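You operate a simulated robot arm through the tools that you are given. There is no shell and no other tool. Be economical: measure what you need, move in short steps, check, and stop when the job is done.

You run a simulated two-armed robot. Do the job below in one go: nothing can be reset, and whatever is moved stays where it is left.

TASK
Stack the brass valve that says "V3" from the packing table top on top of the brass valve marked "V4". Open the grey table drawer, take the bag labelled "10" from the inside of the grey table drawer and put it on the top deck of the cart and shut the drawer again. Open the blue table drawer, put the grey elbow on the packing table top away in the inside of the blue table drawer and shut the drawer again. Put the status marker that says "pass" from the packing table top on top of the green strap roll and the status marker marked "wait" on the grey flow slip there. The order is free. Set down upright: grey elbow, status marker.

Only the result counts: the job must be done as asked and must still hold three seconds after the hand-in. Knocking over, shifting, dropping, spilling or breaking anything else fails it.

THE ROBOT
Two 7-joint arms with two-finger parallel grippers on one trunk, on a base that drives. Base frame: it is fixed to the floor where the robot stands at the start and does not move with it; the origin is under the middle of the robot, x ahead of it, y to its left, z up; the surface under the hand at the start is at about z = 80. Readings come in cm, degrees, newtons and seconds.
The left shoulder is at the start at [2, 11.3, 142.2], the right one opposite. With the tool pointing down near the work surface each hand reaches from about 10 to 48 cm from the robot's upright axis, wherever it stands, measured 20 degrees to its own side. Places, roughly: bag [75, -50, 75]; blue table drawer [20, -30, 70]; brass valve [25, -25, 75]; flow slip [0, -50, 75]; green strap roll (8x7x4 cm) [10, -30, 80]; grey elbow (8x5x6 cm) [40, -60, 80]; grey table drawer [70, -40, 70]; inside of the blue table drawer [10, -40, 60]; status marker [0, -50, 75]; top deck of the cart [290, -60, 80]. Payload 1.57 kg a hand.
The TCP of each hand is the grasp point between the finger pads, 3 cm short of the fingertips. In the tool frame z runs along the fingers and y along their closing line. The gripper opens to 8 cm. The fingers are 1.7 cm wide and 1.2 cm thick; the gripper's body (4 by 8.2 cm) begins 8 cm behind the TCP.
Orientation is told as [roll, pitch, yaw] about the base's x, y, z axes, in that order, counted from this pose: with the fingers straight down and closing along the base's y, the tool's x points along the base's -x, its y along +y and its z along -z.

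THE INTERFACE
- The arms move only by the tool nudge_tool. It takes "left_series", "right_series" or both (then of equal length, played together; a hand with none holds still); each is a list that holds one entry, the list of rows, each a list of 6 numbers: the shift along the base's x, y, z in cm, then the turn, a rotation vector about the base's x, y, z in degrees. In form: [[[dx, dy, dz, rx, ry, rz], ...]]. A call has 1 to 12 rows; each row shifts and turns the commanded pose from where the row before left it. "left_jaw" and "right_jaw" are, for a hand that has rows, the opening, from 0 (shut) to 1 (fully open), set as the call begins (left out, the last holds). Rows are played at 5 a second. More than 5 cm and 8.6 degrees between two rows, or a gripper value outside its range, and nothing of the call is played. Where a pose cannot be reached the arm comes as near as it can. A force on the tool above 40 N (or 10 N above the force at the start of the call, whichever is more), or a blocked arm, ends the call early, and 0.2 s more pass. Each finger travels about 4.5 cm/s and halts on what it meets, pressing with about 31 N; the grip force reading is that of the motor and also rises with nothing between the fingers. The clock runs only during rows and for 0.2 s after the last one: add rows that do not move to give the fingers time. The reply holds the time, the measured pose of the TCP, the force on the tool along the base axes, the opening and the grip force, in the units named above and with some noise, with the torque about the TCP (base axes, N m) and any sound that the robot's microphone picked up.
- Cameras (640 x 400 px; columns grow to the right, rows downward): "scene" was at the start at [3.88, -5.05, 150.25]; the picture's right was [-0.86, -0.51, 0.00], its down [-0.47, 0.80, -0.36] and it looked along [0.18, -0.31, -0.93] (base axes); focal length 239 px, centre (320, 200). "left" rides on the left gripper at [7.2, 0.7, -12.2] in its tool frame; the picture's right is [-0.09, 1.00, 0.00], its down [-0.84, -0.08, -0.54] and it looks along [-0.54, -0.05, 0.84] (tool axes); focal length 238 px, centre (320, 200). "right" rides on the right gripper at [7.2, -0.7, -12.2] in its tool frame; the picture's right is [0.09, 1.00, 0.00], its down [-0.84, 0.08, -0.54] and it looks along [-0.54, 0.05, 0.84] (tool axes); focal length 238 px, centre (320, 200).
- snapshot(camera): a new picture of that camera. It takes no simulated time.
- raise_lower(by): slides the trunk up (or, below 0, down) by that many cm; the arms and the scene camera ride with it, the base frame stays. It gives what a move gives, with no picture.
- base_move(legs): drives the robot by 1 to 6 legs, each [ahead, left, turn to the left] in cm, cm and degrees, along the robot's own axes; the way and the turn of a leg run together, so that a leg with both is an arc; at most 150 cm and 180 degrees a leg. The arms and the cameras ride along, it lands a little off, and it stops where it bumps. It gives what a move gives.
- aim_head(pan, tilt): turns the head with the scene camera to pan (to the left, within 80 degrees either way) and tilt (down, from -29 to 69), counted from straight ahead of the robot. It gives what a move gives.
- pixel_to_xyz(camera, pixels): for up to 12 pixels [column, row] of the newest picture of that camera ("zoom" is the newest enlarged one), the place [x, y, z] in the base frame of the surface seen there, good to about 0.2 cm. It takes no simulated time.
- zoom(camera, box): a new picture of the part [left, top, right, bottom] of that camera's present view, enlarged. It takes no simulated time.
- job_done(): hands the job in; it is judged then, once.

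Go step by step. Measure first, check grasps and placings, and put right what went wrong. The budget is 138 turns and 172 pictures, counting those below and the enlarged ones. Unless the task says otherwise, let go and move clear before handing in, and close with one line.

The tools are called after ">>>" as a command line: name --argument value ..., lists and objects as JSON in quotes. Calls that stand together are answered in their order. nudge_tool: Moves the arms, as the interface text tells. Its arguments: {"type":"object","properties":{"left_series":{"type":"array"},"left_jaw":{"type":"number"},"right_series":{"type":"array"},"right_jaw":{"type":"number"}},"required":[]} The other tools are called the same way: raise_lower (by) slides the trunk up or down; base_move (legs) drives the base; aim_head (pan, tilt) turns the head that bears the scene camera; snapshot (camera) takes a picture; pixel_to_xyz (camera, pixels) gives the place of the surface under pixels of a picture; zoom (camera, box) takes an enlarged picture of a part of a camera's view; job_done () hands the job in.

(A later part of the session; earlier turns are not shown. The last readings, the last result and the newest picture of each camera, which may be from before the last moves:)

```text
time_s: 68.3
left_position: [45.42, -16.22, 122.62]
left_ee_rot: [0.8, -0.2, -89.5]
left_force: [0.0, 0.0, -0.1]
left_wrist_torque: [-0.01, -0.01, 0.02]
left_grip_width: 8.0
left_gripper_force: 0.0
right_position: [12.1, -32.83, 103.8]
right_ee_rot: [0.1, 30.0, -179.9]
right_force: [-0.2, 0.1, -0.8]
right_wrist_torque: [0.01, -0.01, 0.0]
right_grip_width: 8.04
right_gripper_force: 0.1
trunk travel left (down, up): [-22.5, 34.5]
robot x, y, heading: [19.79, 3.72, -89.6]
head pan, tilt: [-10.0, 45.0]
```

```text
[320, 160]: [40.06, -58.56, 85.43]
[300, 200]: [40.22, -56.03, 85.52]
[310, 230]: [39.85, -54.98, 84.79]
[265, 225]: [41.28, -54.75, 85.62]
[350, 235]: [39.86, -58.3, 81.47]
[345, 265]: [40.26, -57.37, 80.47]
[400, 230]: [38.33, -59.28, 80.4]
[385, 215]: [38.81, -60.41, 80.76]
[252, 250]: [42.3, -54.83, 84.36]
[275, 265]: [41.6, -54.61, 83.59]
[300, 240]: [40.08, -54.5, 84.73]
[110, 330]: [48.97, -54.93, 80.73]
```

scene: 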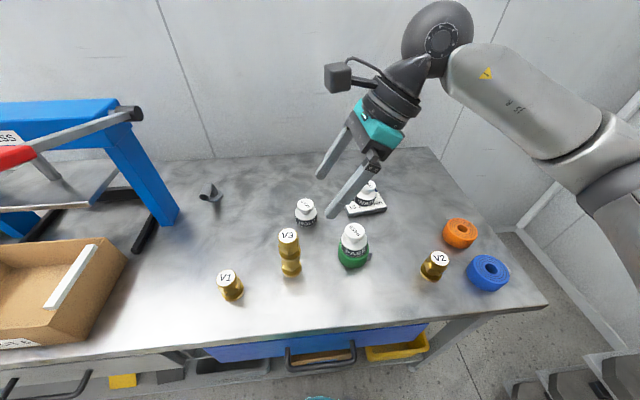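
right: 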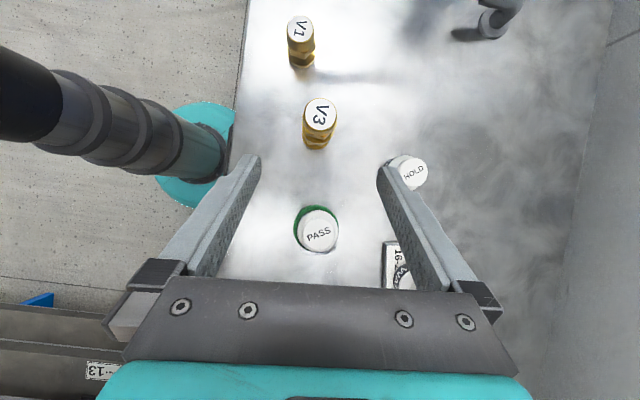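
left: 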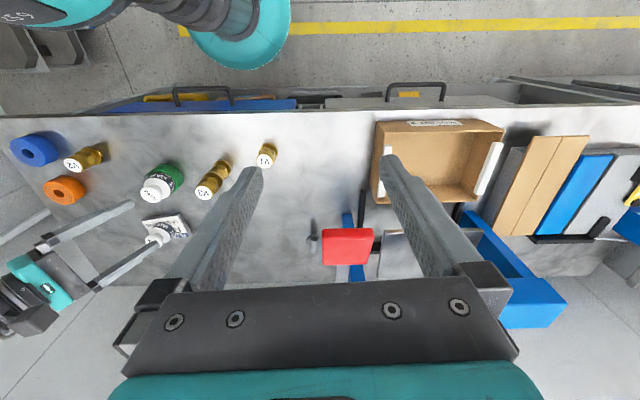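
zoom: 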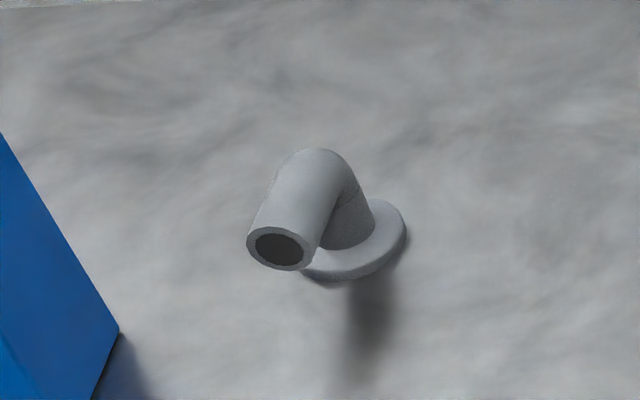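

The elbow's tube runs along y (≈14° toward +x) at z≈84.4, dia ~2.4, under the lever side; I'll approach it tilted from −x and leaning forward. First I bring the right hand back to straight/yaw −90.

>>> nudge_tool --right_series '[[[0, 0, 1, 0, 7.5, 0], [0, 0, 0, 0, 7.5, 0], [0, 0, 0, 0, 7.5, 0], [0, 0, 0, 0, 7.5, 0], [0, 0, 0, 0, 0, 8.5], [0, 0, 0, 0, 0, 8.5], [0, 0, 0, 0, 0, 8.5], [0, 0, 0, 0, 0, 8.5], [0, 0, 0, 0, 0, 8.5], [0, 0, 0, 0, 0, 8.5], [0, 0, 0, 0, 0, 8.5], [0, 0, 0, 0, 0, 8.5]]]'

>>> base_move --legs '[[1.5, 10, 0]]'

>>> nudge_tool --right_series '[[[0, 0, 0, -6.7, 0, 2], [0, 0, 0, -6.7, 0, 3], [0, 0, 0, -6.6, 0, 3], [0, 0, 0, 0, -7.5, 0], [0, 0, 0, 0, -7.5, 0], [0, 0, 0, 0, -7.5, 0], [0, 0, 0, 0, -7.5, 0], [0, 0, 0, 0, 0, 0]]]'

>>> snapshot --camera "scene"

>>> snapshot --camera "right"

```text
time_s: 70.9
left_position: [45.38, -16.17, 122.51]
left_ee_rot: [0.8, -0.3, -89.5]
left_force: [1.2, -0.1, 0.0]
left_wrist_torque: [0.01, 0.03, 0.01]
left_grip_width: 8.03
left_gripper_force: 0.1
right_position: [12.23, -32.59, 104.87]
right_ee_rot: [0.1, 0.1, -111.8]
right_force: [0.5, 0.7, -0.1]
right_wrist_torque: [-0.02, 0.0, 0.01]
right_grip_width: 8.02
right_gripper_force: 0.0
trunk travel left (down, up): [-22.5, 34.5]
robot x, y, heading: [20.05, 3.89, -89.9]
head pan, tilt: [-10.0, 45.0]
```

```text
time_s: 72.1
left_position: [55.42, -17.62, 122.52]
left_ee_rot: [0.8, -0.4, -89.6]
left_force: [0.3, -0.5, 0.4]
left_wrist_torque: [0.0, 0.05, -0.02]
left_grip_width: 8.0
left_gripper_force: 0.1
right_position: [22.32, -34.17, 105.02]
right_ee_rot: [0.1, 0.1, -111.9]
right_force: [0.6, 0.1, -0.3]
right_wrist_torque: [0.01, 0.02, 0.04]
right_grip_width: 7.99
right_gripper_force: 0.1
trunk travel left (down, up): [-22.5, 34.5]
robot x, y, heading: [30.58, 2.46, -89.6]
head pan, tilt: [-10.0, 45.0]
```

```text
time_s: 73.9
left_position: [55.44, -17.61, 122.55]
left_ee_rot: [0.8, -0.3, -89.6]
left_force: [-0.3, -0.8, 0.1]
left_wrist_torque: [-0.01, 0.01, -0.02]
left_grip_width: 8.01
left_gripper_force: 0.1
right_position: [22.16, -34.09, 104.86]
right_ee_rot: [35.9, -9.1, -112.2]
right_force: [-0.3, 0.0, -0.6]
right_wrist_torque: [0.03, -0.02, 0.02]
right_grip_width: 8.01
right_gripper_force: 0.2
trunk travel left (down, up): [-22.5, 34.5]
robot x, y, heading: [30.15, 2.12, -89.5]
head pan, tilt: [-10.0, 45.0]
```

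```text
107 pictures are left
```

scene: 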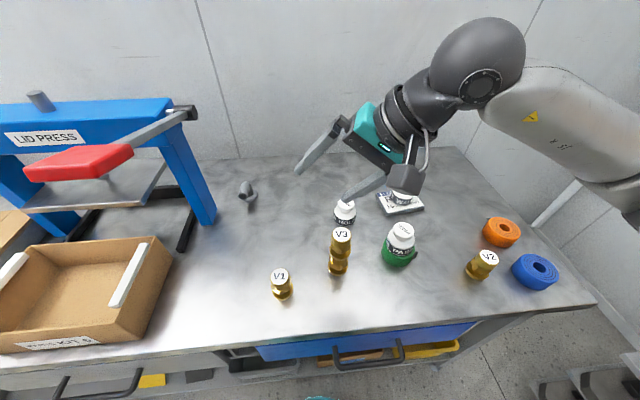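

```text
106 pictures are left
```

right: 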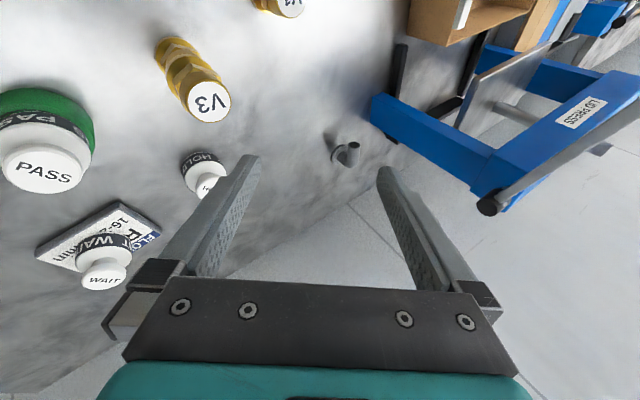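

Jaws are now perpendicular to the tube and tilted (computed finger direction ≈[0.47,-0.34,-0.81]). I move to a pre-grasp 15 cm back along that direction with jaws at 0.65.

>>> nudge_tool --right_series '[[[2.2, -3.1, -0.5, 0, 0, 0], [2.2, -3.1, -0.5, 0, 0, 0], [2.2, -3.1, -1.5, 0, 0, 0], [2.2, -3.1, -2.2, 0, 0, 0], [2.4, -3.2, -2.4, 0, 0, 0], [0, 0, 0, 0, 0, 0]]]' --right_jaw 0.65

>>> snapshot --camera "scene"

>>> snapshot --camera "right"

```text
time_s: 75.3
left_position: [55.27, -17.57, 122.71]
left_ee_rot: [0.7, -0.4, -89.4]
left_force: [0.3, -0.9, 0.1]
left_wrist_torque: [-0.01, 0.03, 0.02]
left_grip_width: 8.01
left_gripper_force: 0.0
right_position: [33.23, -49.64, 97.78]
right_ee_rot: [35.9, -9.2, -112.2]
right_force: [0.1, -0.6, -0.2]
right_wrist_torque: [-0.02, 0.0, 0.01]
right_grip_width: 5.22
right_gripper_force: 0.1
trunk travel left (down, up): [-22.5, 34.5]
robot x, y, heading: [30.05, 2.37, -89.7]
head pan, tilt: [-10.0, 45.0]
```

```text
105 pictures are left
```

scene: 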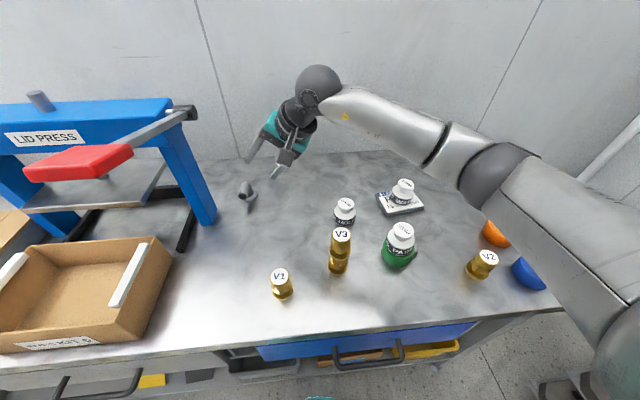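

```text
104 pictures are left
```

right: 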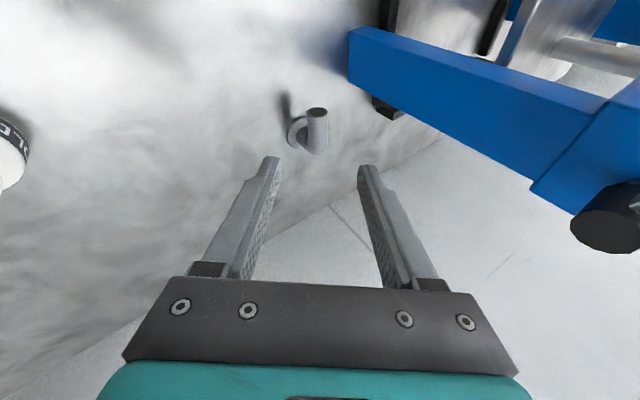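

The elbow is aligned between the fingers at (315,130). I measure it from this view.

>>> zoom --camera "right" --box '[270, 90, 370, 170]'

>>> pixel_to_xyz --camera "right" --pixels '[[317, 107], [317, 118], [317, 125], [317, 135], [316, 145], [316, 152], [308, 125], [326, 125], [293, 132], [300, 148]]'

```text
5.00 times, centred on (320, 130) of right
```

zoom: 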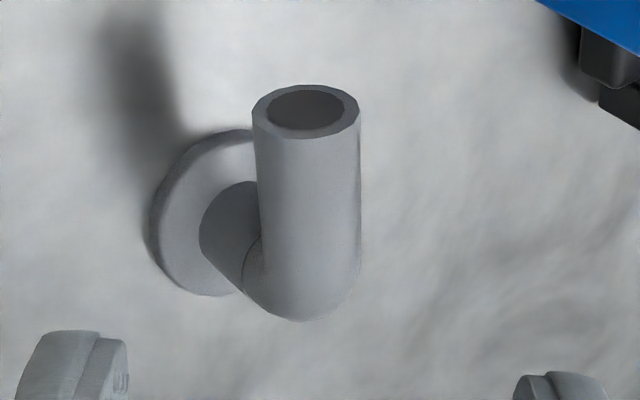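

```text
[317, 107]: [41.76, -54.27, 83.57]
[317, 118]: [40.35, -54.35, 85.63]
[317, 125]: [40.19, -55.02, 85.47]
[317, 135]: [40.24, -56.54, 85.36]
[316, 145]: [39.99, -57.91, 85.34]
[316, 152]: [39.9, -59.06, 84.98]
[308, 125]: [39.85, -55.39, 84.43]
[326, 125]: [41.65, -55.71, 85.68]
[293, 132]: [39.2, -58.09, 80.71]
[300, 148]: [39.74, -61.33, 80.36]
```

Tube axis ≈[40.9,-55.4,84.5] as estimated. I advance along the finger direction.

>>> nudge_tool --right_series '[[[1.8, -1.3, -3.05, 0, 0, 0], [1.8, -1.3, -3.05, 0, 0, 0], [1.8, -1.3, -3.05, 0, 0, 0], [1.8, -1.3, -3.0, 0, 0, 0], [0, 0, 0, 0, 0, 0]]]'

>>> snapshot --camera "right"

>>> zoom --camera "scene" --box '[160, 60, 400, 240]'

```text
time_s: 76.5
left_position: [55.37, -17.62, 122.69]
left_ee_rot: [0.9, -0.2, -89.5]
left_force: [0.3, 0.2, -0.2]
left_wrist_torque: [0.03, 0.01, 0.05]
left_grip_width: 7.96
left_gripper_force: 0.1
right_position: [40.49, -54.82, 85.84]
right_ee_rot: [35.9, -9.2, -112.2]
right_force: [0.2, -0.7, -0.2]
right_wrist_torque: [-0.03, -0.02, 0.0]
right_grip_width: 5.17
right_gripper_force: 0.0
trunk travel left (down, up): [-22.5, 34.5]
robot x, y, heading: [29.9, 2.78, -89.8]
head pan, tilt: [-10.0, 45.0]
```

```text
102 pictures are left
```

right: 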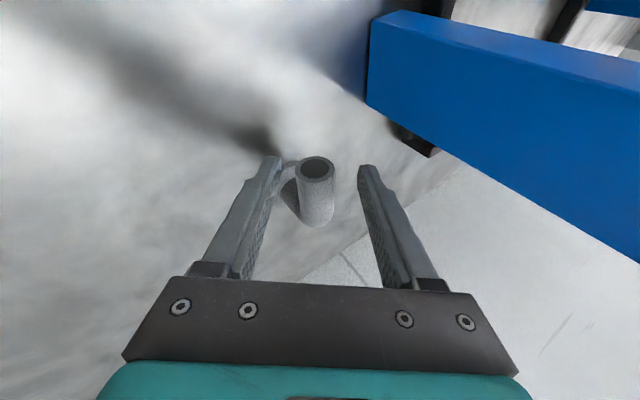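

```text
2.22 times, centred on (280, 150) of scene
```

zoom: 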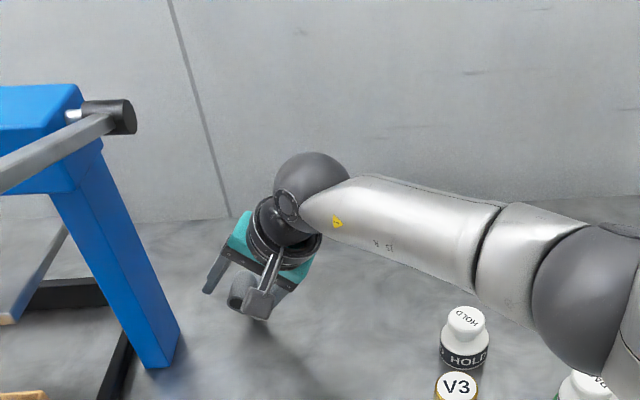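

The tube is between the pads. I close.

>>> nudge_tool --right_series '[[[0, 0, 0, 0, 0, 0], [0, 0, 0, 0, 0, 0], [0, 0, 0, 0, 0, 0], [0, 0, 0, 0, 0, 0], [0, 0, 0, 0, 0, 0]]]' --right_jaw 0

>>> snapshot --camera "right"

```text
time_s: 77.7
left_position: [55.34, -17.56, 122.52]
left_ee_rot: [0.8, -0.3, -89.5]
left_force: [0.0, 0.7, -0.7]
left_wrist_torque: [0.01, 0.02, 0.03]
left_grip_width: 7.99
left_gripper_force: 0.1
right_position: [40.61, -54.7, 85.96]
right_ee_rot: [36.0, -9.2, -112.3]
right_force: [0.3, -0.9, 3.2]
right_wrist_torque: [-0.35, -0.03, 0.11]
right_grip_width: 2.37
right_gripper_force: 30.8
trunk travel left (down, up): [-22.5, 34.5]
robot x, y, heading: [30.17, 2.03, -89.6]
head pan, tilt: [-10.0, 45.0]
```

```text
100 pictures are left
```

right: 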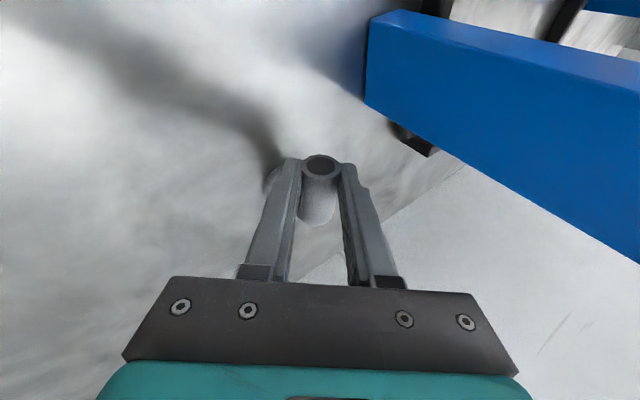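

The tube is gripped at 2.37 cm. I lift straight up a little and then back out along the approach direction.

>>> nudge_tool --right_series '[[[0, 0, 1, 0, 0, 0], [-0.5, 0.4, 2, 0, 0, 0], [-1.8, 1.3, 3, 0, 0, 0], [-1.8, 1.3, 3, 0, 0, 0], [-1.8, 1.3, 3, 0, 0, 0], [-2.4, 2, 1, 0, 0, 0], [-2.4, 3, 1, 0, 0, 0], [0, 0, 0, 0, 0, 0]]]'

>>> snapshot --camera "right"

>>> snapshot --camera "scene"

```text
time_s: 79.5
left_position: [55.44, -17.62, 122.51]
left_ee_rot: [0.9, -0.3, -89.5]
left_force: [-0.5, 0.9, -0.5]
left_wrist_torque: [0.0, 0.02, 0.0]
left_grip_width: 7.99
left_gripper_force: 0.1
right_position: [29.91, -45.73, 99.53]
right_ee_rot: [36.0, -9.0, -112.2]
right_force: [1.2, 0.7, 0.4]
right_wrist_torque: [0.01, -0.01, 0.04]
right_grip_width: 2.36
right_gripper_force: 30.7
trunk travel left (down, up): [-22.5, 34.5]
robot x, y, heading: [29.98, 2.36, -89.8]
head pan, tilt: [-10.0, 45.0]
```

```text
99 pictures are left
```

right: 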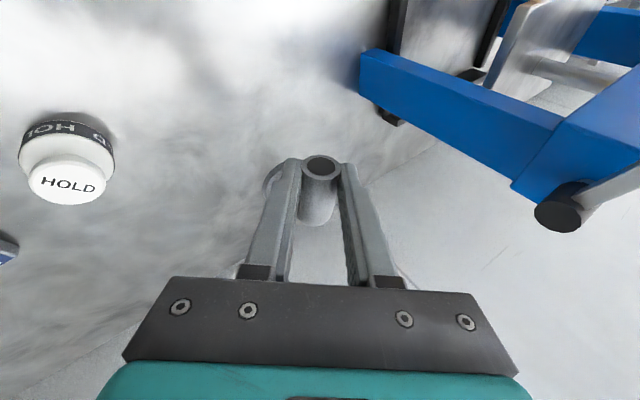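

```text
98 pictures are left
```

scene: 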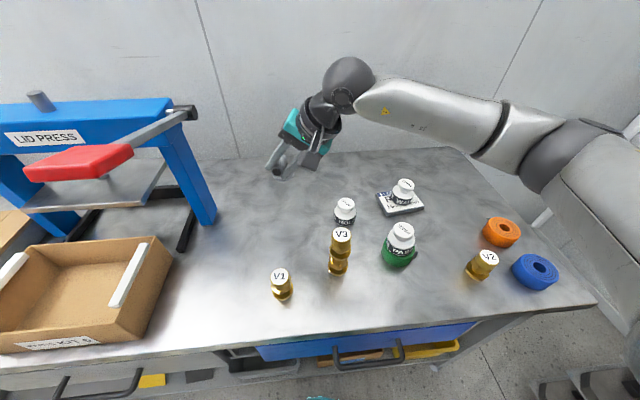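

The elbow is held securely. Before backing away I measure the blue drawer front and its handle in this view.

>>> zoom --camera "scene" --box '[200, 280, 500, 400]'

>>> pixel_to_xyz --camera "scene" --pixels '[[262, 353], [470, 328], [368, 355], [335, 357], [403, 346], [340, 368], [400, 358], [365, 343], [580, 305], [30, 360], [60, 385], [140, 378]]'

```text
2.13 times, centred on (350, 340) of scene
```

zoom: 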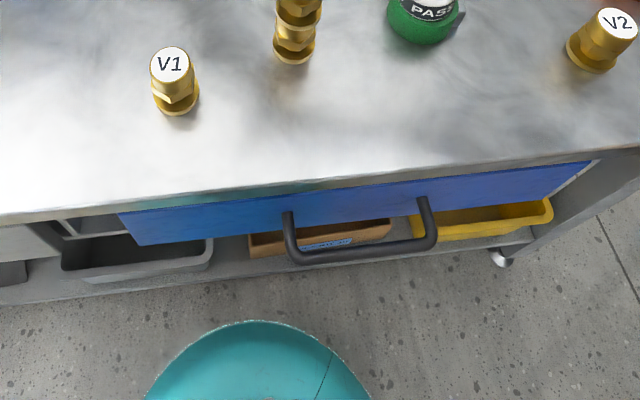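

```text
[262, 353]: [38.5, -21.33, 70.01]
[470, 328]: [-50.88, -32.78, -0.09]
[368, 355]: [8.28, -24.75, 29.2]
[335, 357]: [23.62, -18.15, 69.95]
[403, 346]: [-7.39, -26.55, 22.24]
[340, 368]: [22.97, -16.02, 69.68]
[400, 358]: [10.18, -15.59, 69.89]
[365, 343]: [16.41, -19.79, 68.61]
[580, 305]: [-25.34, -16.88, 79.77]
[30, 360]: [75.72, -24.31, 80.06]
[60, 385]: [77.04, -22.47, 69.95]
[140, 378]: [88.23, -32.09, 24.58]
```

Blue drawer: front x −7…38 at y −19.8; handle bar x 10–23, y −15.9, z 70. I raise the elbow a bit, back off 31 cm, then shift to x≈8.

>>> nudge_tool --right_series '[[[0, 2, 3, 0, 0, 0], [0, 2, 3, 0, 0, 0], [0, 0, 0, 0, 0, 0]]]'

>>> base_move --legs '[[-31, 0, 0], [0, -22, 0]]'

>>> aim_head --pan 0 --tilt 55

>>> snapshot --camera "scene"

```text
time_s: 80.3
left_position: [55.49, -17.64, 122.57]
left_ee_rot: [0.8, -0.3, -89.4]
left_force: [-0.5, -0.1, -0.6]
left_wrist_torque: [0.03, -0.02, 0.0]
left_grip_width: 8.01
left_gripper_force: 0.0
right_position: [29.93, -41.5, 105.56]
right_ee_rot: [35.9, -9.1, -112.2]
right_force: [0.5, 0.2, -0.1]
right_wrist_torque: [0.03, 0.0, 0.03]
right_grip_width: 2.35
right_gripper_force: 30.8
trunk travel left (down, up): [-22.5, 34.5]
robot x, y, heading: [30.35, 2.3, -89.6]
head pan, tilt: [-10.0, 45.0]
```

```text
time_s: 83.6
left_position: [33.34, 13.33, 122.57]
left_ee_rot: [0.8, -0.3, -89.5]
left_force: [0.0, -0.1, -0.3]
left_wrist_torque: [0.01, -0.03, 0.0]
left_grip_width: 8.01
left_gripper_force: 0.0
right_position: [7.9, -10.55, 105.63]
right_ee_rot: [35.8, -9.1, -112.2]
right_force: [-0.6, 0.4, 0.5]
right_wrist_torque: [0.04, -0.02, 0.0]
right_grip_width: 2.34
right_gripper_force: 31.0
trunk travel left (down, up): [-22.5, 34.5]
robot x, y, heading: [8.47, 33.27, -89.4]
head pan, tilt: [-10.0, 45.0]
```

```text
time_s: 84.3
left_position: [33.53, 13.29, 122.46]
left_ee_rot: [0.7, -0.4, -89.5]
left_force: [0.4, -0.6, 0.2]
left_wrist_torque: [-0.01, 0.0, 0.02]
left_grip_width: 8.02
left_gripper_force: 0.1
right_position: [8.01, -10.57, 105.55]
right_ee_rot: [35.8, -9.2, -112.1]
right_force: [-0.4, 0.6, -0.6]
right_wrist_torque: [0.01, -0.03, 0.03]
right_grip_width: 2.34
right_gripper_force: 30.9
trunk travel left (down, up): [-22.5, 34.5]
robot x, y, heading: [7.94, 33.39, -89.6]
head pan, tilt: [0.0, 55.0]
```

```text
96 pictures are left
```

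scene: 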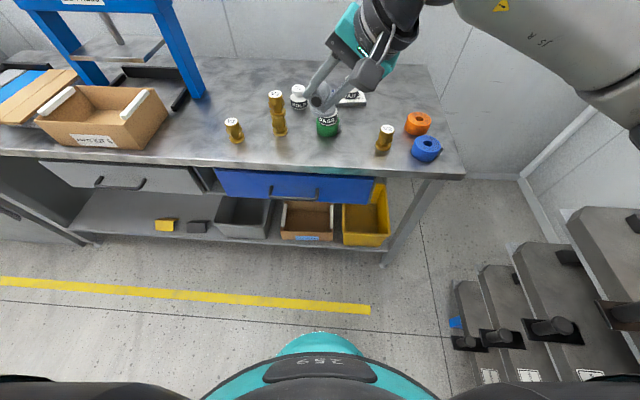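

I move the elbow-holding right hand aside and rotate the left hand (yaw +90) while bringing it above the blue handle.

>>> nudge_tool --left_series '[[[-1.4, -0.8, -1.2, 0, 0, 7.5], [-1.4, -0.8, -1.2, 0, 0, 7.5], [-1.4, -0.8, -1.2, 0, 0, 7.5], [-1.4, -0.8, -1.2, 0, 0, 7.5], [-1.4, -0.8, -1.2, 0, 0, 7.5], [-1.4, -0.8, -1.2, 0, 0, 7.5], [-1.4, -0.8, -1.2, 0, 0, 7.5], [-1.4, -0.8, -1.2, 0, 0, 7.5], [-1.4, -0.8, -1.2, 0, 0, 7.5], [-1.4, -0.8, -1.2, 0, 0, 7.5], [-1.4, -0.8, -1.2, 0, 0, 7.5], [-1.4, -0.8, -1.2, 0, 0, 7.5]]]' --right_series '[[[-3, 2, 0, 0, 0, 0], [-3, 2, 0, 0, 0, 0], [-3, 2, 0, 0, 0, 0], [-3, 2, 0, 0, 0, 0], [-3, 1, 0, 0, 0, 0], [-3, 1, 0, 0, 0, 0], [0, 0, 0, 0, 0, 0], [0, 0, 0, 0, 0, 0], [0, 0, 0, 0, 0, 0], [0, 0, 0, 0, 0, 0], [0, 0, 0, 0, 0, 0], [0, 0, 0, 0, 0, 0]]]'

>>> nudge_tool --left_series '[[[0, 0, -2, -7.5, 0, 0], [0, 0, -2, -7.5, 0, 0], [0, 0, -2, -7.5, 0, 0], [0, 0, -2, -7.5, 0, 0], [0, 0, -2, -7.5, 0, 0], [0, 0, -2, -7.5, 0, 0], [0, 0, 0, 0, 0, 0]]]'

>>> snapshot --camera "scene"

>>> snapshot --camera "left"

```text
time_s: 87.0
left_position: [16.87, 3.65, 108.21]
left_ee_rot: [0.8, -0.2, 0.6]
left_force: [0.7, -1.5, 0.3]
left_wrist_torque: [-0.02, -0.03, -0.03]
left_grip_width: 8.01
left_gripper_force: 0.0
right_position: [-9.98, -0.46, 105.51]
right_ee_rot: [35.8, -9.1, -112.2]
right_force: [-0.1, -0.6, -0.6]
right_wrist_torque: [0.02, 0.02, -0.02]
right_grip_width: 2.33
right_gripper_force: 31.0
trunk travel left (down, up): [-22.5, 34.5]
robot x, y, heading: [8.31, 33.57, -89.6]
head pan, tilt: [0.0, 55.0]
```

```text
time_s: 88.5
left_position: [16.35, 5.06, 104.93]
left_ee_rot: [-19.7, 0.1, -0.4]
left_force: [-0.4, -0.6, -0.4]
left_wrist_torque: [0.0, -0.08, -0.01]
left_grip_width: 7.98
left_gripper_force: 0.1
left hand out of reach, approached as far as the arm can: row 3, 4, 5, 6
right_position: [-9.93, -0.49, 105.55]
right_ee_rot: [35.9, -9.1, -112.1]
right_force: [0.7, -0.4, 0.9]
right_wrist_torque: [0.0, -0.02, 0.03]
right_grip_width: 2.32
right_gripper_force: 31.3
trunk travel left (down, up): [-22.5, 34.5]
robot x, y, heading: [8.02, 33.22, -89.6]
head pan, tilt: [0.0, 55.0]
```

```text
95 pictures are left
```

scene: 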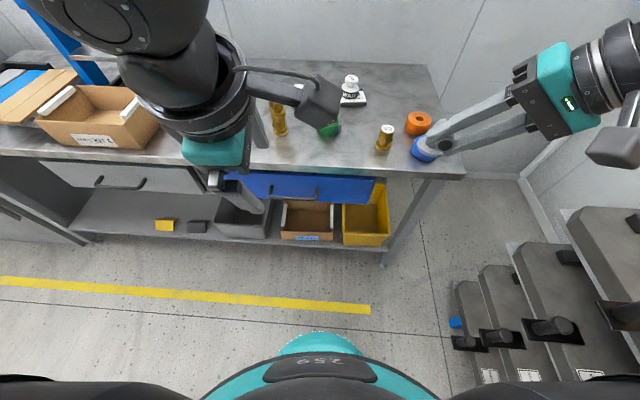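

```text
94 pictures are left
```

left: 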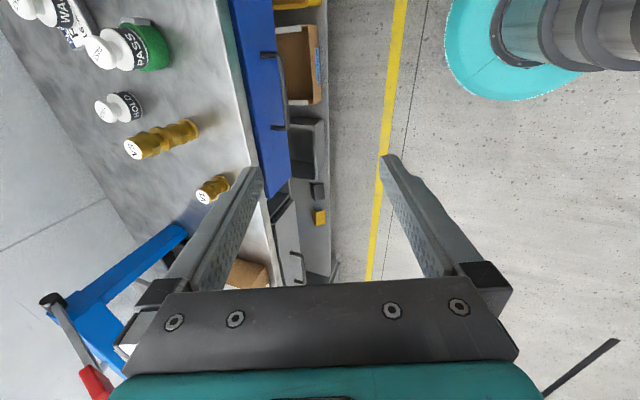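

With tilt the wrist is too close to the body here; I go forward 10 cm first, then keep tilting while descending.

>>> nudge_tool --left_series '[[[0, -3, 0, 0, 0, 0], [0, -3, 0, 0, 0, 0], [0, -3, -2, 0, 0, 0], [0, -2, -3, -5, 0, 0], [0, -1, -3, -7, 0, 0], [0, 0, -3, -7, 0, 0], [0, 0, -3, -6.5, 0, 0], [0, 0, 0, 0, 0, 0]]]'

>>> snapshot --camera "scene"

>>> snapshot --camera "left"

```text
time_s: 90.3
left_position: [18.99, -18.77, 102.96]
left_ee_rot: [-40.1, -0.6, -4.8]
left_force: [0.3, -0.2, -0.9]
left_wrist_torque: [0.02, 0.0, 0.01]
left_grip_width: 8.01
left_gripper_force: 0.0
left hand out of reach, approached as far as the arm can: row 4, 5, 6, 7
right_position: [-9.96, -0.36, 105.52]
right_ee_rot: [35.9, -9.2, -112.3]
right_force: [0.1, -0.1, 0.0]
right_wrist_torque: [0.05, -0.01, 0.02]
right_grip_width: 2.34
right_gripper_force: 30.7
trunk travel left (down, up): [-22.5, 34.5]
robot x, y, heading: [7.93, 33.29, -89.5]
head pan, tilt: [0.0, 55.0]
```

```text
93 pictures are left
```

scene: 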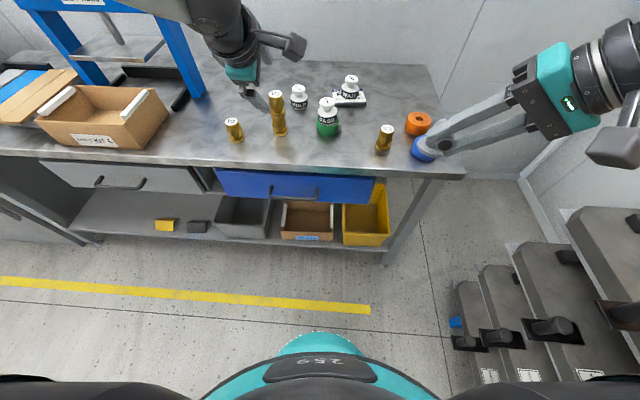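

```text
92 pictures are left
```

left: 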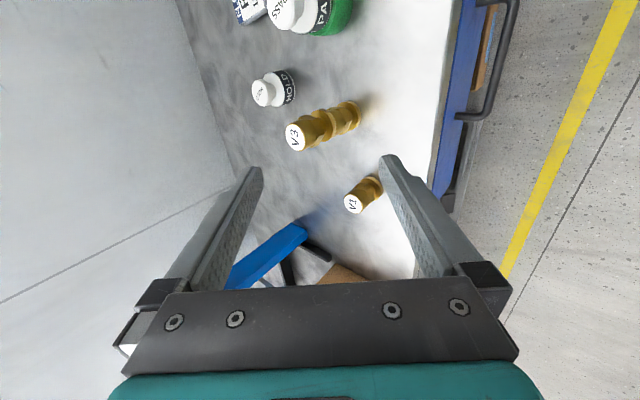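

The folded arm can't do a 45° tilt so close to the body. I'll back the robot off by another 13 cm and then re-evaluate.

>>> base_move --legs '[[-13, 0, 0]]'

>>> nudge_tool --left_series '[[[0, 0, 0, 0, 0, 0], [0, 0, 0, 0, 0, 0]]]'

>>> snapshot --camera "left"

>>> snapshot --camera "scene"

```text
time_s: 91.6
left_position: [18.82, -5.68, 103.0]
left_ee_rot: [-40.0, -0.6, -4.8]
left_force: [-0.9, 1.0, 1.1]
left_wrist_torque: [-0.01, -0.02, 0.01]
left_grip_width: 8.0
left_gripper_force: 0.0
right_position: [-10.08, 12.75, 105.55]
right_ee_rot: [35.9, -9.2, -112.3]
right_force: [0.4, 0.9, -0.4]
right_wrist_torque: [-0.02, 0.01, -0.01]
right_grip_width: 2.31
right_gripper_force: 30.9
trunk travel left (down, up): [-22.5, 34.5]
robot x, y, heading: [8.03, 46.64, -89.5]
head pan, tilt: [0.0, 55.0]
```

```text
time_s: 92.2
left_position: [18.97, -5.65, 102.95]
left_ee_rot: [-39.8, -0.5, -4.8]
left_force: [0.3, -0.8, 0.1]
left_wrist_torque: [0.03, 0.01, -0.01]
left_grip_width: 8.0
left_gripper_force: 0.0
right_position: [-9.92, 12.76, 105.53]
right_ee_rot: [35.9, -9.1, -112.2]
right_force: [0.4, -0.4, -0.4]
right_wrist_torque: [-0.01, -0.02, -0.01]
right_grip_width: 2.35
right_gripper_force: 30.4
trunk travel left (down, up): [-22.5, 34.5]
robot x, y, heading: [8.03, 46.47, -89.7]
head pan, tilt: [0.0, 55.0]
```

```text
91 pictures are left
```

left: 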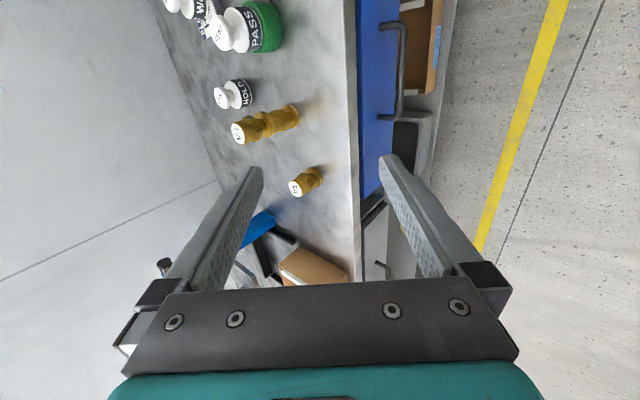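

```text
90 pictures are left
```

scene: 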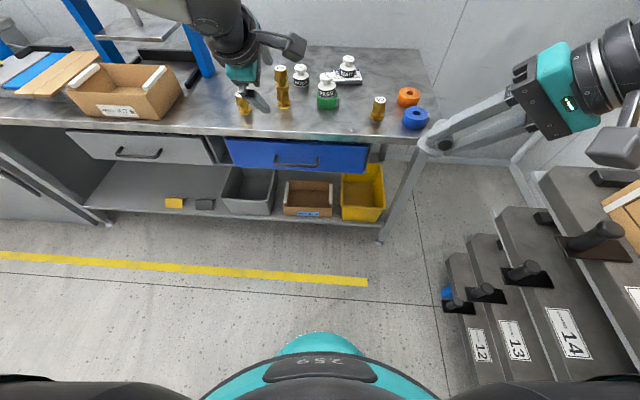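

Now I descend toward the pre-grasp in front of the blue handle.

>>> nudge_tool --left_series '[[[-0.5, 0.8, -3.5, 0, 0, 1.6], [-0.5, 0.8, -3.5, 0, 0, 1.6], [-0.5, 0.8, -3.5, 0, 0, 1.6], [-0.5, 0.4, -3.5, -2.5, 0, 0], [-0.3, 0, -3.5, -2.5, 0, 0], [0, 0, -3.5, 0, 0, 0], [0, 0, 0, 0, 0, 0]]]'

>>> snapshot --camera "left"

>>> snapshot --camera "scene"

```text
time_s: 93.8
left_position: [16.33, -3.06, 82.28]
left_ee_rot: [-45.0, -0.7, 0.1]
left_force: [0.1, -0.5, 0.0]
left_wrist_torque: [0.02, -0.01, -0.05]
left_grip_width: 8.01
left_gripper_force: 0.1
right_position: [-10.09, 12.71, 105.44]
right_ee_rot: [35.9, -9.1, -112.1]
right_force: [0.7, 0.4, 0.0]
right_wrist_torque: [0.01, -0.01, 0.01]
right_grip_width: 2.34
right_gripper_force: 31.7
trunk travel left (down, up): [-22.5, 34.5]
robot x, y, heading: [8.18, 46.35, -89.7]
head pan, tilt: [0.0, 55.0]
```

```text
89 pictures are left
```

left: 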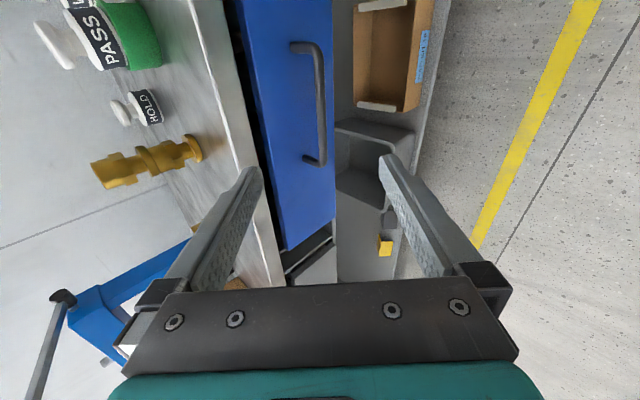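

```text
88 pictures are left
```

scene: 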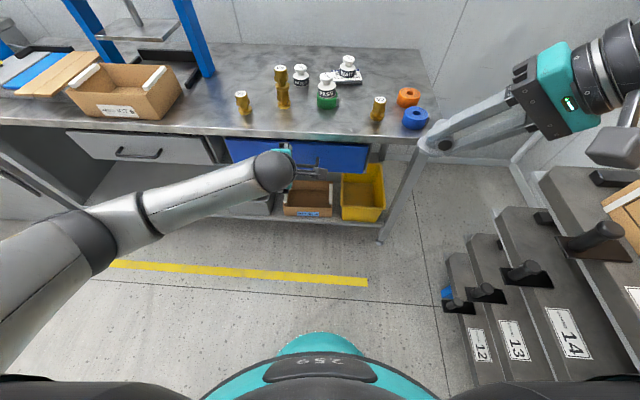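

Good pose: the bar is seen at (320,60–160). I measure it.

>>> pixel_to_xyz --camera "left" --pixels '[[319, 60], [320, 105], [321, 150], [300, 47], [310, 160], [290, 110], [252, 130], [325, 105], [330, 110]]'

```text
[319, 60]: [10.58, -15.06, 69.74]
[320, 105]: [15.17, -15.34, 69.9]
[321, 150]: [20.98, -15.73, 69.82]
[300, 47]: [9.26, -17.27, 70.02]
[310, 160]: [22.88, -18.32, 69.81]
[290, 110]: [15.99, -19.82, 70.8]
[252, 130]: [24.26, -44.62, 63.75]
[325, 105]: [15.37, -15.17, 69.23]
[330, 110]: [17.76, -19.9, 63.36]
```

Bar axis ≈ y −15.7, z 69.4. To avoid touching the drawer front I insert with the jaws at 0.4, stopping with the bar ~1.8 cm beyond the TCP.

>>> nudge_tool --left_series '[[[0, -2.8, -2.9, 0, 0, 0], [0, -2.8, -2.9, 0, 0, 0], [0, -2.8, -2.9, 0, 0, 0], [0, -2.9, -2.9, 0, 0, 0], [0, 0, 0, 0, 0, 0]]]' --left_jaw 0.4

>>> snapshot --camera "left"

```text
time_s: 95.0
left_position: [16.48, -14.25, 70.27]
left_ee_rot: [-45.0, -0.6, -0.1]
left_force: [0.0, 0.7, -0.2]
left_wrist_torque: [-0.02, 0.0, 0.01]
left_grip_width: 3.2
left_gripper_force: 0.1
right_position: [-9.97, 12.71, 105.56]
right_ee_rot: [36.0, -9.1, -112.2]
right_force: [0.3, 0.0, -1.0]
right_wrist_torque: [-0.01, 0.02, 0.02]
right_grip_width: 2.32
right_gripper_force: 30.4
trunk travel left (down, up): [-22.5, 34.5]
robot x, y, heading: [7.82, 46.61, -89.4]
head pan, tilt: [0.0, 55.0]
```

```text
87 pictures are left
```

left: 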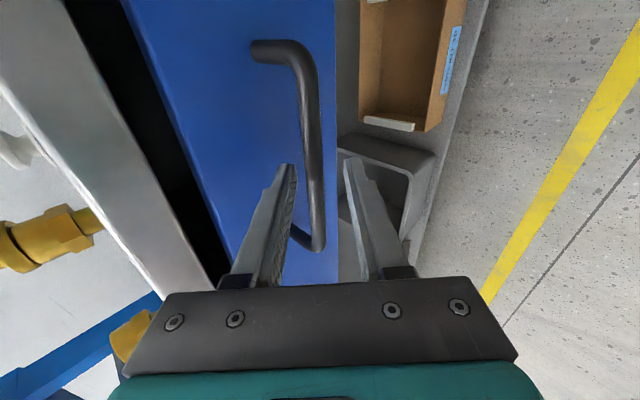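

The bar is between the fingers at (313,180). I close and pull.

>>> nudge_tool --left_series '[[[0, 0, 0, 0, 0, 0], [0, 0, 0, 0, 0, 0], [0, 0, 0, 0, 0, 0], [0, 0, 0, 0, 0, 0]]]' --left_jaw 0

>>> nudge_tool --left_series '[[[0, 1.5, 0, 0, 0, 0], [0, 2, 0, 0, 0, 0], [0, 2, 0, 0, 0, 0], [0, 2, 0, 0, 0, 0], [0, 2, 0, 0, 0, 0], [0, 2, 0, 0, 0, 0], [0, 0, 0, 0, 0, 0]]]'

>>> snapshot --camera "scene"

>>> snapshot --camera "left"

```text
time_s: 96.0
left_position: [16.52, -14.23, 70.6]
left_ee_rot: [-45.3, -0.7, -0.1]
left_force: [0.5, -3.9, 12.8]
left_wrist_torque: [-0.21, -0.26, -0.46]
left_grip_width: 1.21
left_gripper_force: 30.1
right_position: [-10.01, 12.79, 105.59]
right_ee_rot: [35.9, -9.3, -112.2]
right_force: [-0.8, -0.2, -0.5]
right_wrist_torque: [0.0, 0.0, 0.05]
right_grip_width: 2.36
right_gripper_force: 31.3
trunk travel left (down, up): [-22.5, 34.5]
robot x, y, heading: [7.77, 46.23, -89.3]
head pan, tilt: [0.0, 55.0]
```

```text
time_s: 97.6
left_position: [17.28, -3.07, 70.7]
left_ee_rot: [-45.1, -1.6, -0.1]
left_force: [-22.9, 0.2, -7.5]
left_wrist_torque: [0.12, 0.26, -0.95]
left_grip_width: 1.21
left_gripper_force: 29.4
right_position: [-10.28, 12.71, 105.35]
right_ee_rot: [36.0, -9.1, -112.3]
right_force: [-0.1, 0.8, -0.4]
right_wrist_torque: [0.03, 0.0, -0.02]
right_grip_width: 2.34
right_gripper_force: 30.8
trunk travel left (down, up): [-22.5, 34.5]
robot x, y, heading: [7.96, 46.52, -89.7]
head pan, tilt: [0.0, 55.0]
```

```text
86 pictures are left
```

scene: 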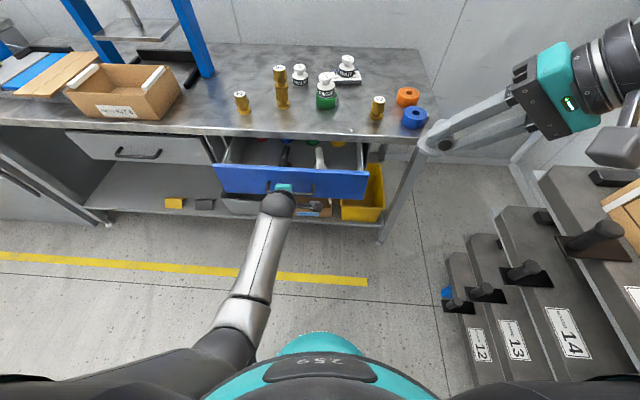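

```text
85 pictures are left
```

left: 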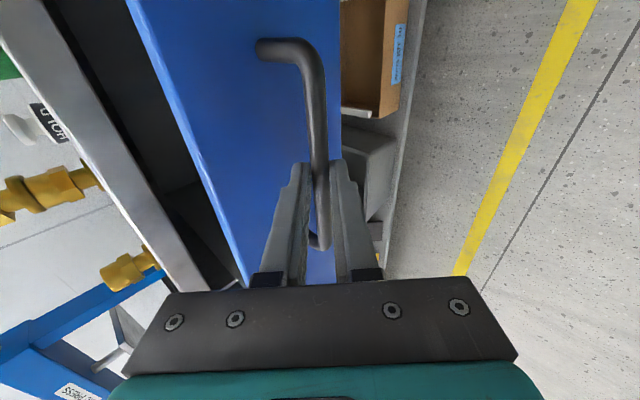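

The drawer moved out 11 cm and contains some tools. I pull about 7 cm more.

>>> nudge_tool --left_series '[[[-0.3, 1.8, 0, 0, 0, 0], [-0.3, 1.8, 0, 0, 0, 0], [0, 1.8, 0, 0, 0, 0], [0, 1.6, 0, 0, 0, 0], [0, 0, 0, 0, 0, 0]]]'

>>> zoom --camera "scene" --box '[190, 100, 430, 250]'

```text
time_s: 98.5
left_position: [22.4, 1.36, 70.93]
left_ee_rot: [-47.2, -9.0, -0.6]
left_force: [-4.1, 2.1, 5.7]
left_wrist_torque: [-0.05, 0.98, -0.35]
left_grip_width: 1.31
left_gripper_force: 30.0
right_position: [-9.9, 12.77, 105.6]
right_ee_rot: [35.9, -9.1, -112.3]
right_force: [-0.7, -0.4, -0.3]
right_wrist_torque: [0.0, 0.03, -0.02]
right_grip_width: 2.35
right_gripper_force: 30.8
trunk travel left (down, up): [-22.5, 34.5]
robot x, y, heading: [8.06, 46.7, -89.4]
head pan, tilt: [0.0, 55.0]
stopped in row 4 (left hand): the arm was blocked; the commanded pose is now the measured one
```

```text
2.67 times, centred on (310, 175) of scene
```

zoom: 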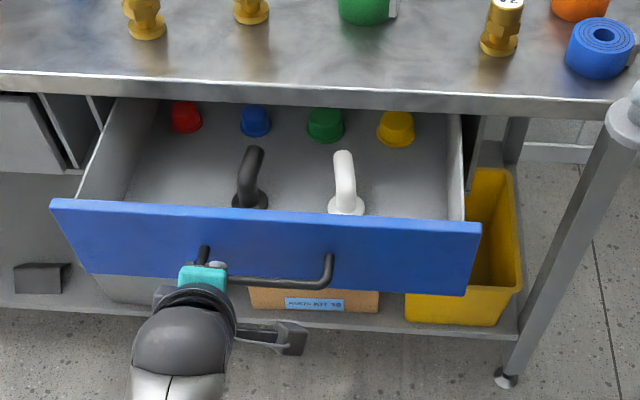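

The hand slid to the handle's end, but the drawer is open ~15 cm, with black and white elbows and colour caps inside. I measure the interior.

>>> pixel_to_xyz --camera "zoom" --pixels '[[250, 155], [248, 200], [345, 158], [346, 205], [300, 180], [410, 180], [150, 170], [300, 130], [410, 216], [455, 165], [100, 170], [397, 128]]'

>>> snapshot --camera "left"

```text
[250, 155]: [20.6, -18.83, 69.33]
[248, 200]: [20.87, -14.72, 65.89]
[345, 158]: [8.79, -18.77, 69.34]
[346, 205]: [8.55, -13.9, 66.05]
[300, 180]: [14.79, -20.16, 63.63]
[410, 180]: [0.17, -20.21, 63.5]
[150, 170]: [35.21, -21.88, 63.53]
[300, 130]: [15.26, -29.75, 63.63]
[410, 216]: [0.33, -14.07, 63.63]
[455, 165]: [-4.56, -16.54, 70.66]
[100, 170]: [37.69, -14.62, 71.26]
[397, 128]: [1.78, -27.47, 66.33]
```

```text
83 pictures are left
```

left: 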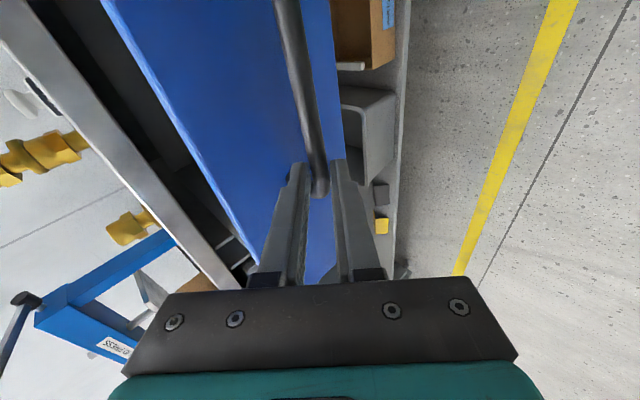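

Floor z≈63.6; a free spot lies right of the white elbow around x≈0. I bring the grey elbow above [0.6,-8.5], keeping the same hand orientation.

>>> pixel_to_xyz --camera "zoom" --pixels '[[400, 220], [400, 226], [380, 213], [150, 206], [470, 228], [60, 205], [438, 215], [445, 200]]'

>>> nudge_tool --right_series '[[[2.1, -3.5, 0, 0, 0, 0], [2.1, -3.5, 0, 0, 0, 0], [2.1, -3.6, -2, 0, 0, 0], [2.1, -3.6, -3, 0, 0, 0], [2.1, -3.6, -3, 0, 0, 0], [0, -3.5, -3, 0, 0, 0], [0, 0, -3.5, 0, 0, 0], [0, 0, -3.5, 0, 0, 0], [0, 0, 0, 0, 0, 0]]]'

>>> zoom --camera "scene" --box '[190, 100, 430, 250]'

>>> snapshot --camera "right"

```text
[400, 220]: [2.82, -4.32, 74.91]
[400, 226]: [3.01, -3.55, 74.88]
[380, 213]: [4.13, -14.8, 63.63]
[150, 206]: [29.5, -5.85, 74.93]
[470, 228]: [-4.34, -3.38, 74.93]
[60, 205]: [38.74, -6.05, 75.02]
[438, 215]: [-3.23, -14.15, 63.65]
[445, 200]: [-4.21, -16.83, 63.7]
```

```text
refused: row 4 steps farther than a row can; nothing moved
```

```text
2.67 times, centred on (310, 175) of scene
```

zoom: 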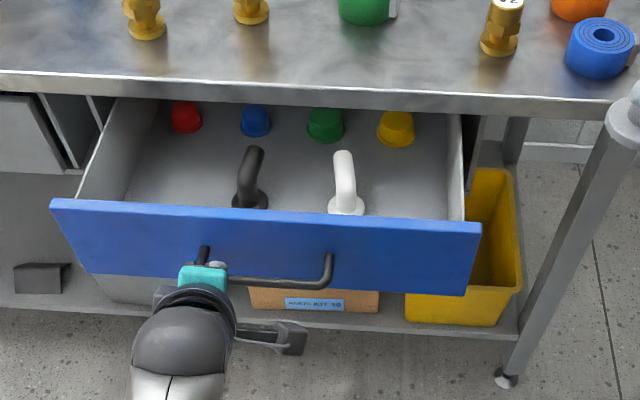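

```text
81 pictures are left
```

right: 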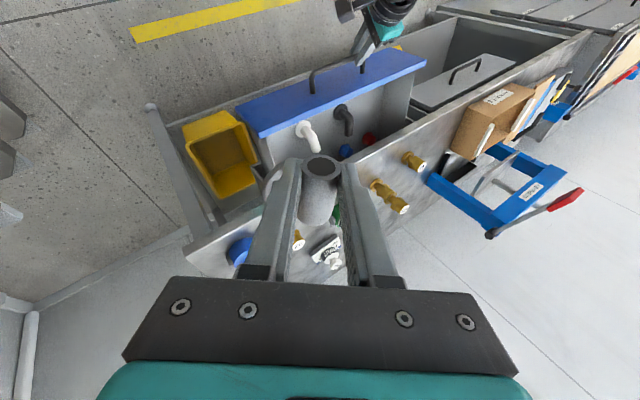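

The front panel top is at z 74.9, so I aim deeper (TCP y≈−11) to keep the gripper body clear of it. Resending with smaller steps.

>>> nudge_tool --right_series '[[[1.8, -3.4, 0, 0, 0, 0], [1.8, -3.4, 0, 0, 0, 0], [1.8, -3.4, -2, 0, 0, 0], [1.8, -3.4, -2.5, 0, 0, 0], [1.8, -3.4, -2.5, 0, 0, 0], [1.9, -3.4, -2.5, 0, 0, 0], [0, -3.4, -3, 0, 0, 0], [0, 0, -4, 0, 0, 0], [0, 0, -4, 0, 0, 0], [0, 0, 0, 0, 0, 0]]]'

>>> zoom --camera "scene" --box '[190, 100, 430, 250]'

>>> snapshot --camera "right"

```text
time_s: 100.7
left_position: [22.4, 1.43, 71.05]
left_ee_rot: [-47.0, -9.0, -0.6]
left_force: [-14.5, 0.2, 6.7]
left_wrist_torque: [-0.07, 0.64, 0.08]
left_grip_width: 1.28
left_gripper_force: 30.2
right_position: [0.88, -11.29, 85.12]
right_ee_rot: [36.0, -9.2, -112.2]
right_force: [0.0, 0.2, -0.3]
right_wrist_torque: [0.0, 0.0, -0.01]
right_grip_width: 2.35
right_gripper_force: 30.9
trunk travel left (down, up): [-22.5, 34.5]
robot x, y, heading: [7.95, 46.33, -89.7]
head pan, tilt: [0.0, 55.0]
```

```text
2.67 times, centred on (310, 175) of scene
```

zoom: 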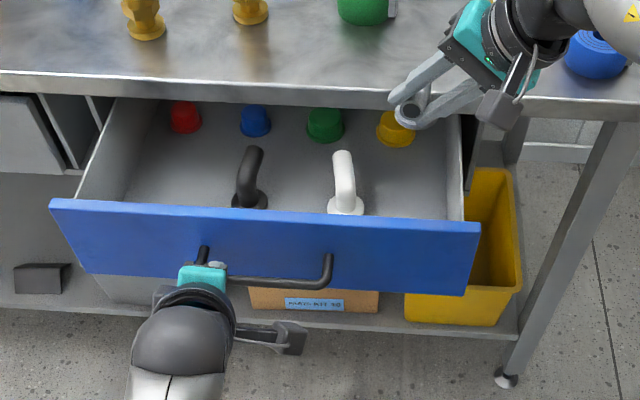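

```text
79 pictures are left
```

right: 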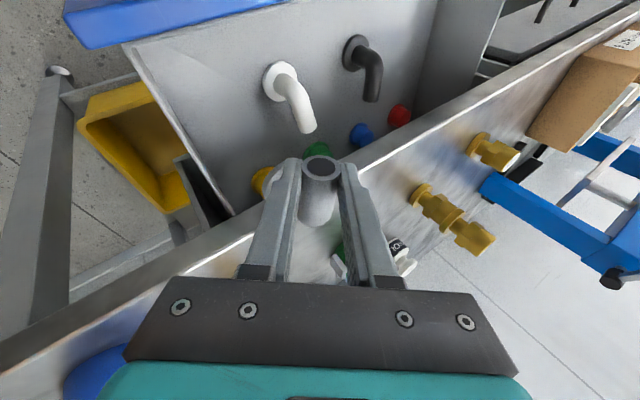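

>>> pixel_to_xyz --camera "zoom" --pixels '[[330, 98], [280, 95], [540, 112], [345, 185], [330, 205], [362, 205], [346, 212], [420, 112], [408, 116]]'

```text
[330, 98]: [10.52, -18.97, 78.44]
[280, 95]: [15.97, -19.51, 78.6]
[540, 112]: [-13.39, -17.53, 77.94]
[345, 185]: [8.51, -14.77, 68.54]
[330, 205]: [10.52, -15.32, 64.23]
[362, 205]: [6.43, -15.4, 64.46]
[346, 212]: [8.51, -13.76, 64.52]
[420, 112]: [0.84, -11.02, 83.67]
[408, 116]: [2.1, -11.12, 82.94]
```

Table edge at x≈0 is y −18.3; I shift +1.0 in y for clearance, then descend to just above the drawer floor.

>>> nudge_tool --right_series '[[[0, 1.1, 0, 0, 0, 0], [0, 0, -3, 0, 0, 0], [0, 0, -3, 0, 0, 0], [0, 0, -3, 0, 0, 0], [0, 0, -3, 0, 0, 0], [0, 0, -2, 0, 0, 0], [0, 0, 0, 0, 0, 0]]]'

>>> zoom --camera "scene" --box '[270, 100, 430, 200]'

>>> snapshot --camera "right"

```text
time_s: 102.3
left_position: [22.4, 1.25, 70.78]
left_ee_rot: [-47.1, -9.1, -0.6]
left_force: [-14.3, -0.2, 9.9]
left_wrist_torque: [-0.12, 0.66, 0.11]
left_grip_width: 1.28
left_gripper_force: 29.9
right_position: [1.09, -10.02, 71.06]
right_ee_rot: [36.0, -9.2, -112.3]
right_force: [-0.9, -0.8, -0.2]
right_wrist_torque: [-0.02, -0.03, 0.01]
right_grip_width: 2.36
right_gripper_force: 30.8
trunk travel left (down, up): [-22.5, 34.5]
robot x, y, heading: [8.19, 46.33, -89.4]
head pan, tilt: [0.0, 55.0]
```

```text
4.00 times, centred on (350, 150) of scene
```

zoom: 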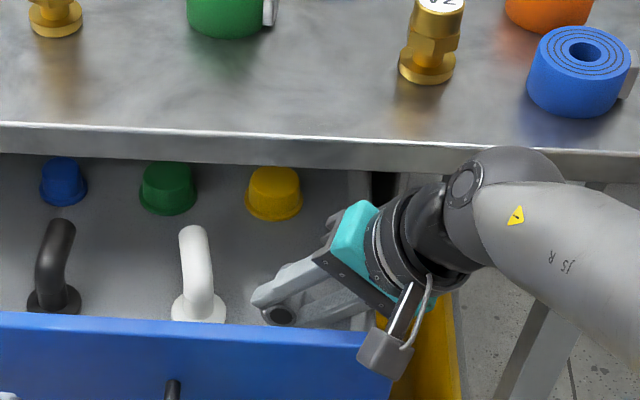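

```text
77 pictures are left
```

right: 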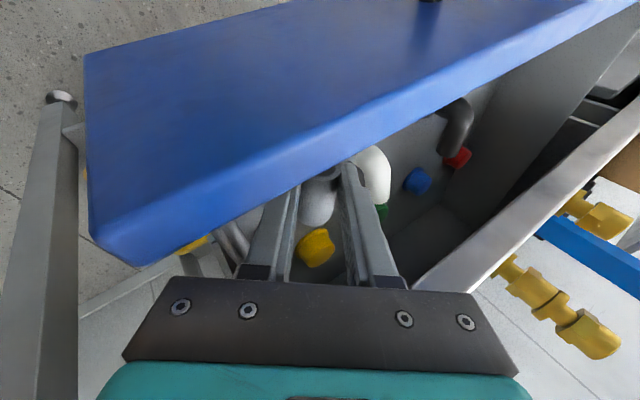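

Elbow hangs just above the floor, clear of neighbours. I lower the last bit gently.

>>> nudge_tool --right_series '[[[0, 0, -0.6, 0, 0, 0], [0, 0, -0.4, 0, 0, 0], [0, 0, -0.2, 0, 0, 0], [0, 0, 0, 0, 0, 0]]]'

```text
time_s: 103.3
left_position: [22.29, 1.51, 71.01]
left_ee_rot: [-47.2, -9.0, -0.5]
left_force: [-16.6, 6.1, 11.8]
left_wrist_torque: [-0.08, 0.33, 0.37]
left_grip_width: 1.29
left_gripper_force: 29.2
right_position: [1.28, -9.86, 70.28]
right_ee_rot: [36.2, -9.4, -112.1]
right_force: [8.6, -5.5, 11.2]
right_wrist_torque: [0.36, 0.85, 0.18]
right_grip_width: 2.35
right_gripper_force: 31.0
trunk travel left (down, up): [-22.5, 34.5]
robot x, y, heading: [8.0, 46.32, -89.7]
head pan, tilt: [0.0, 55.0]
```

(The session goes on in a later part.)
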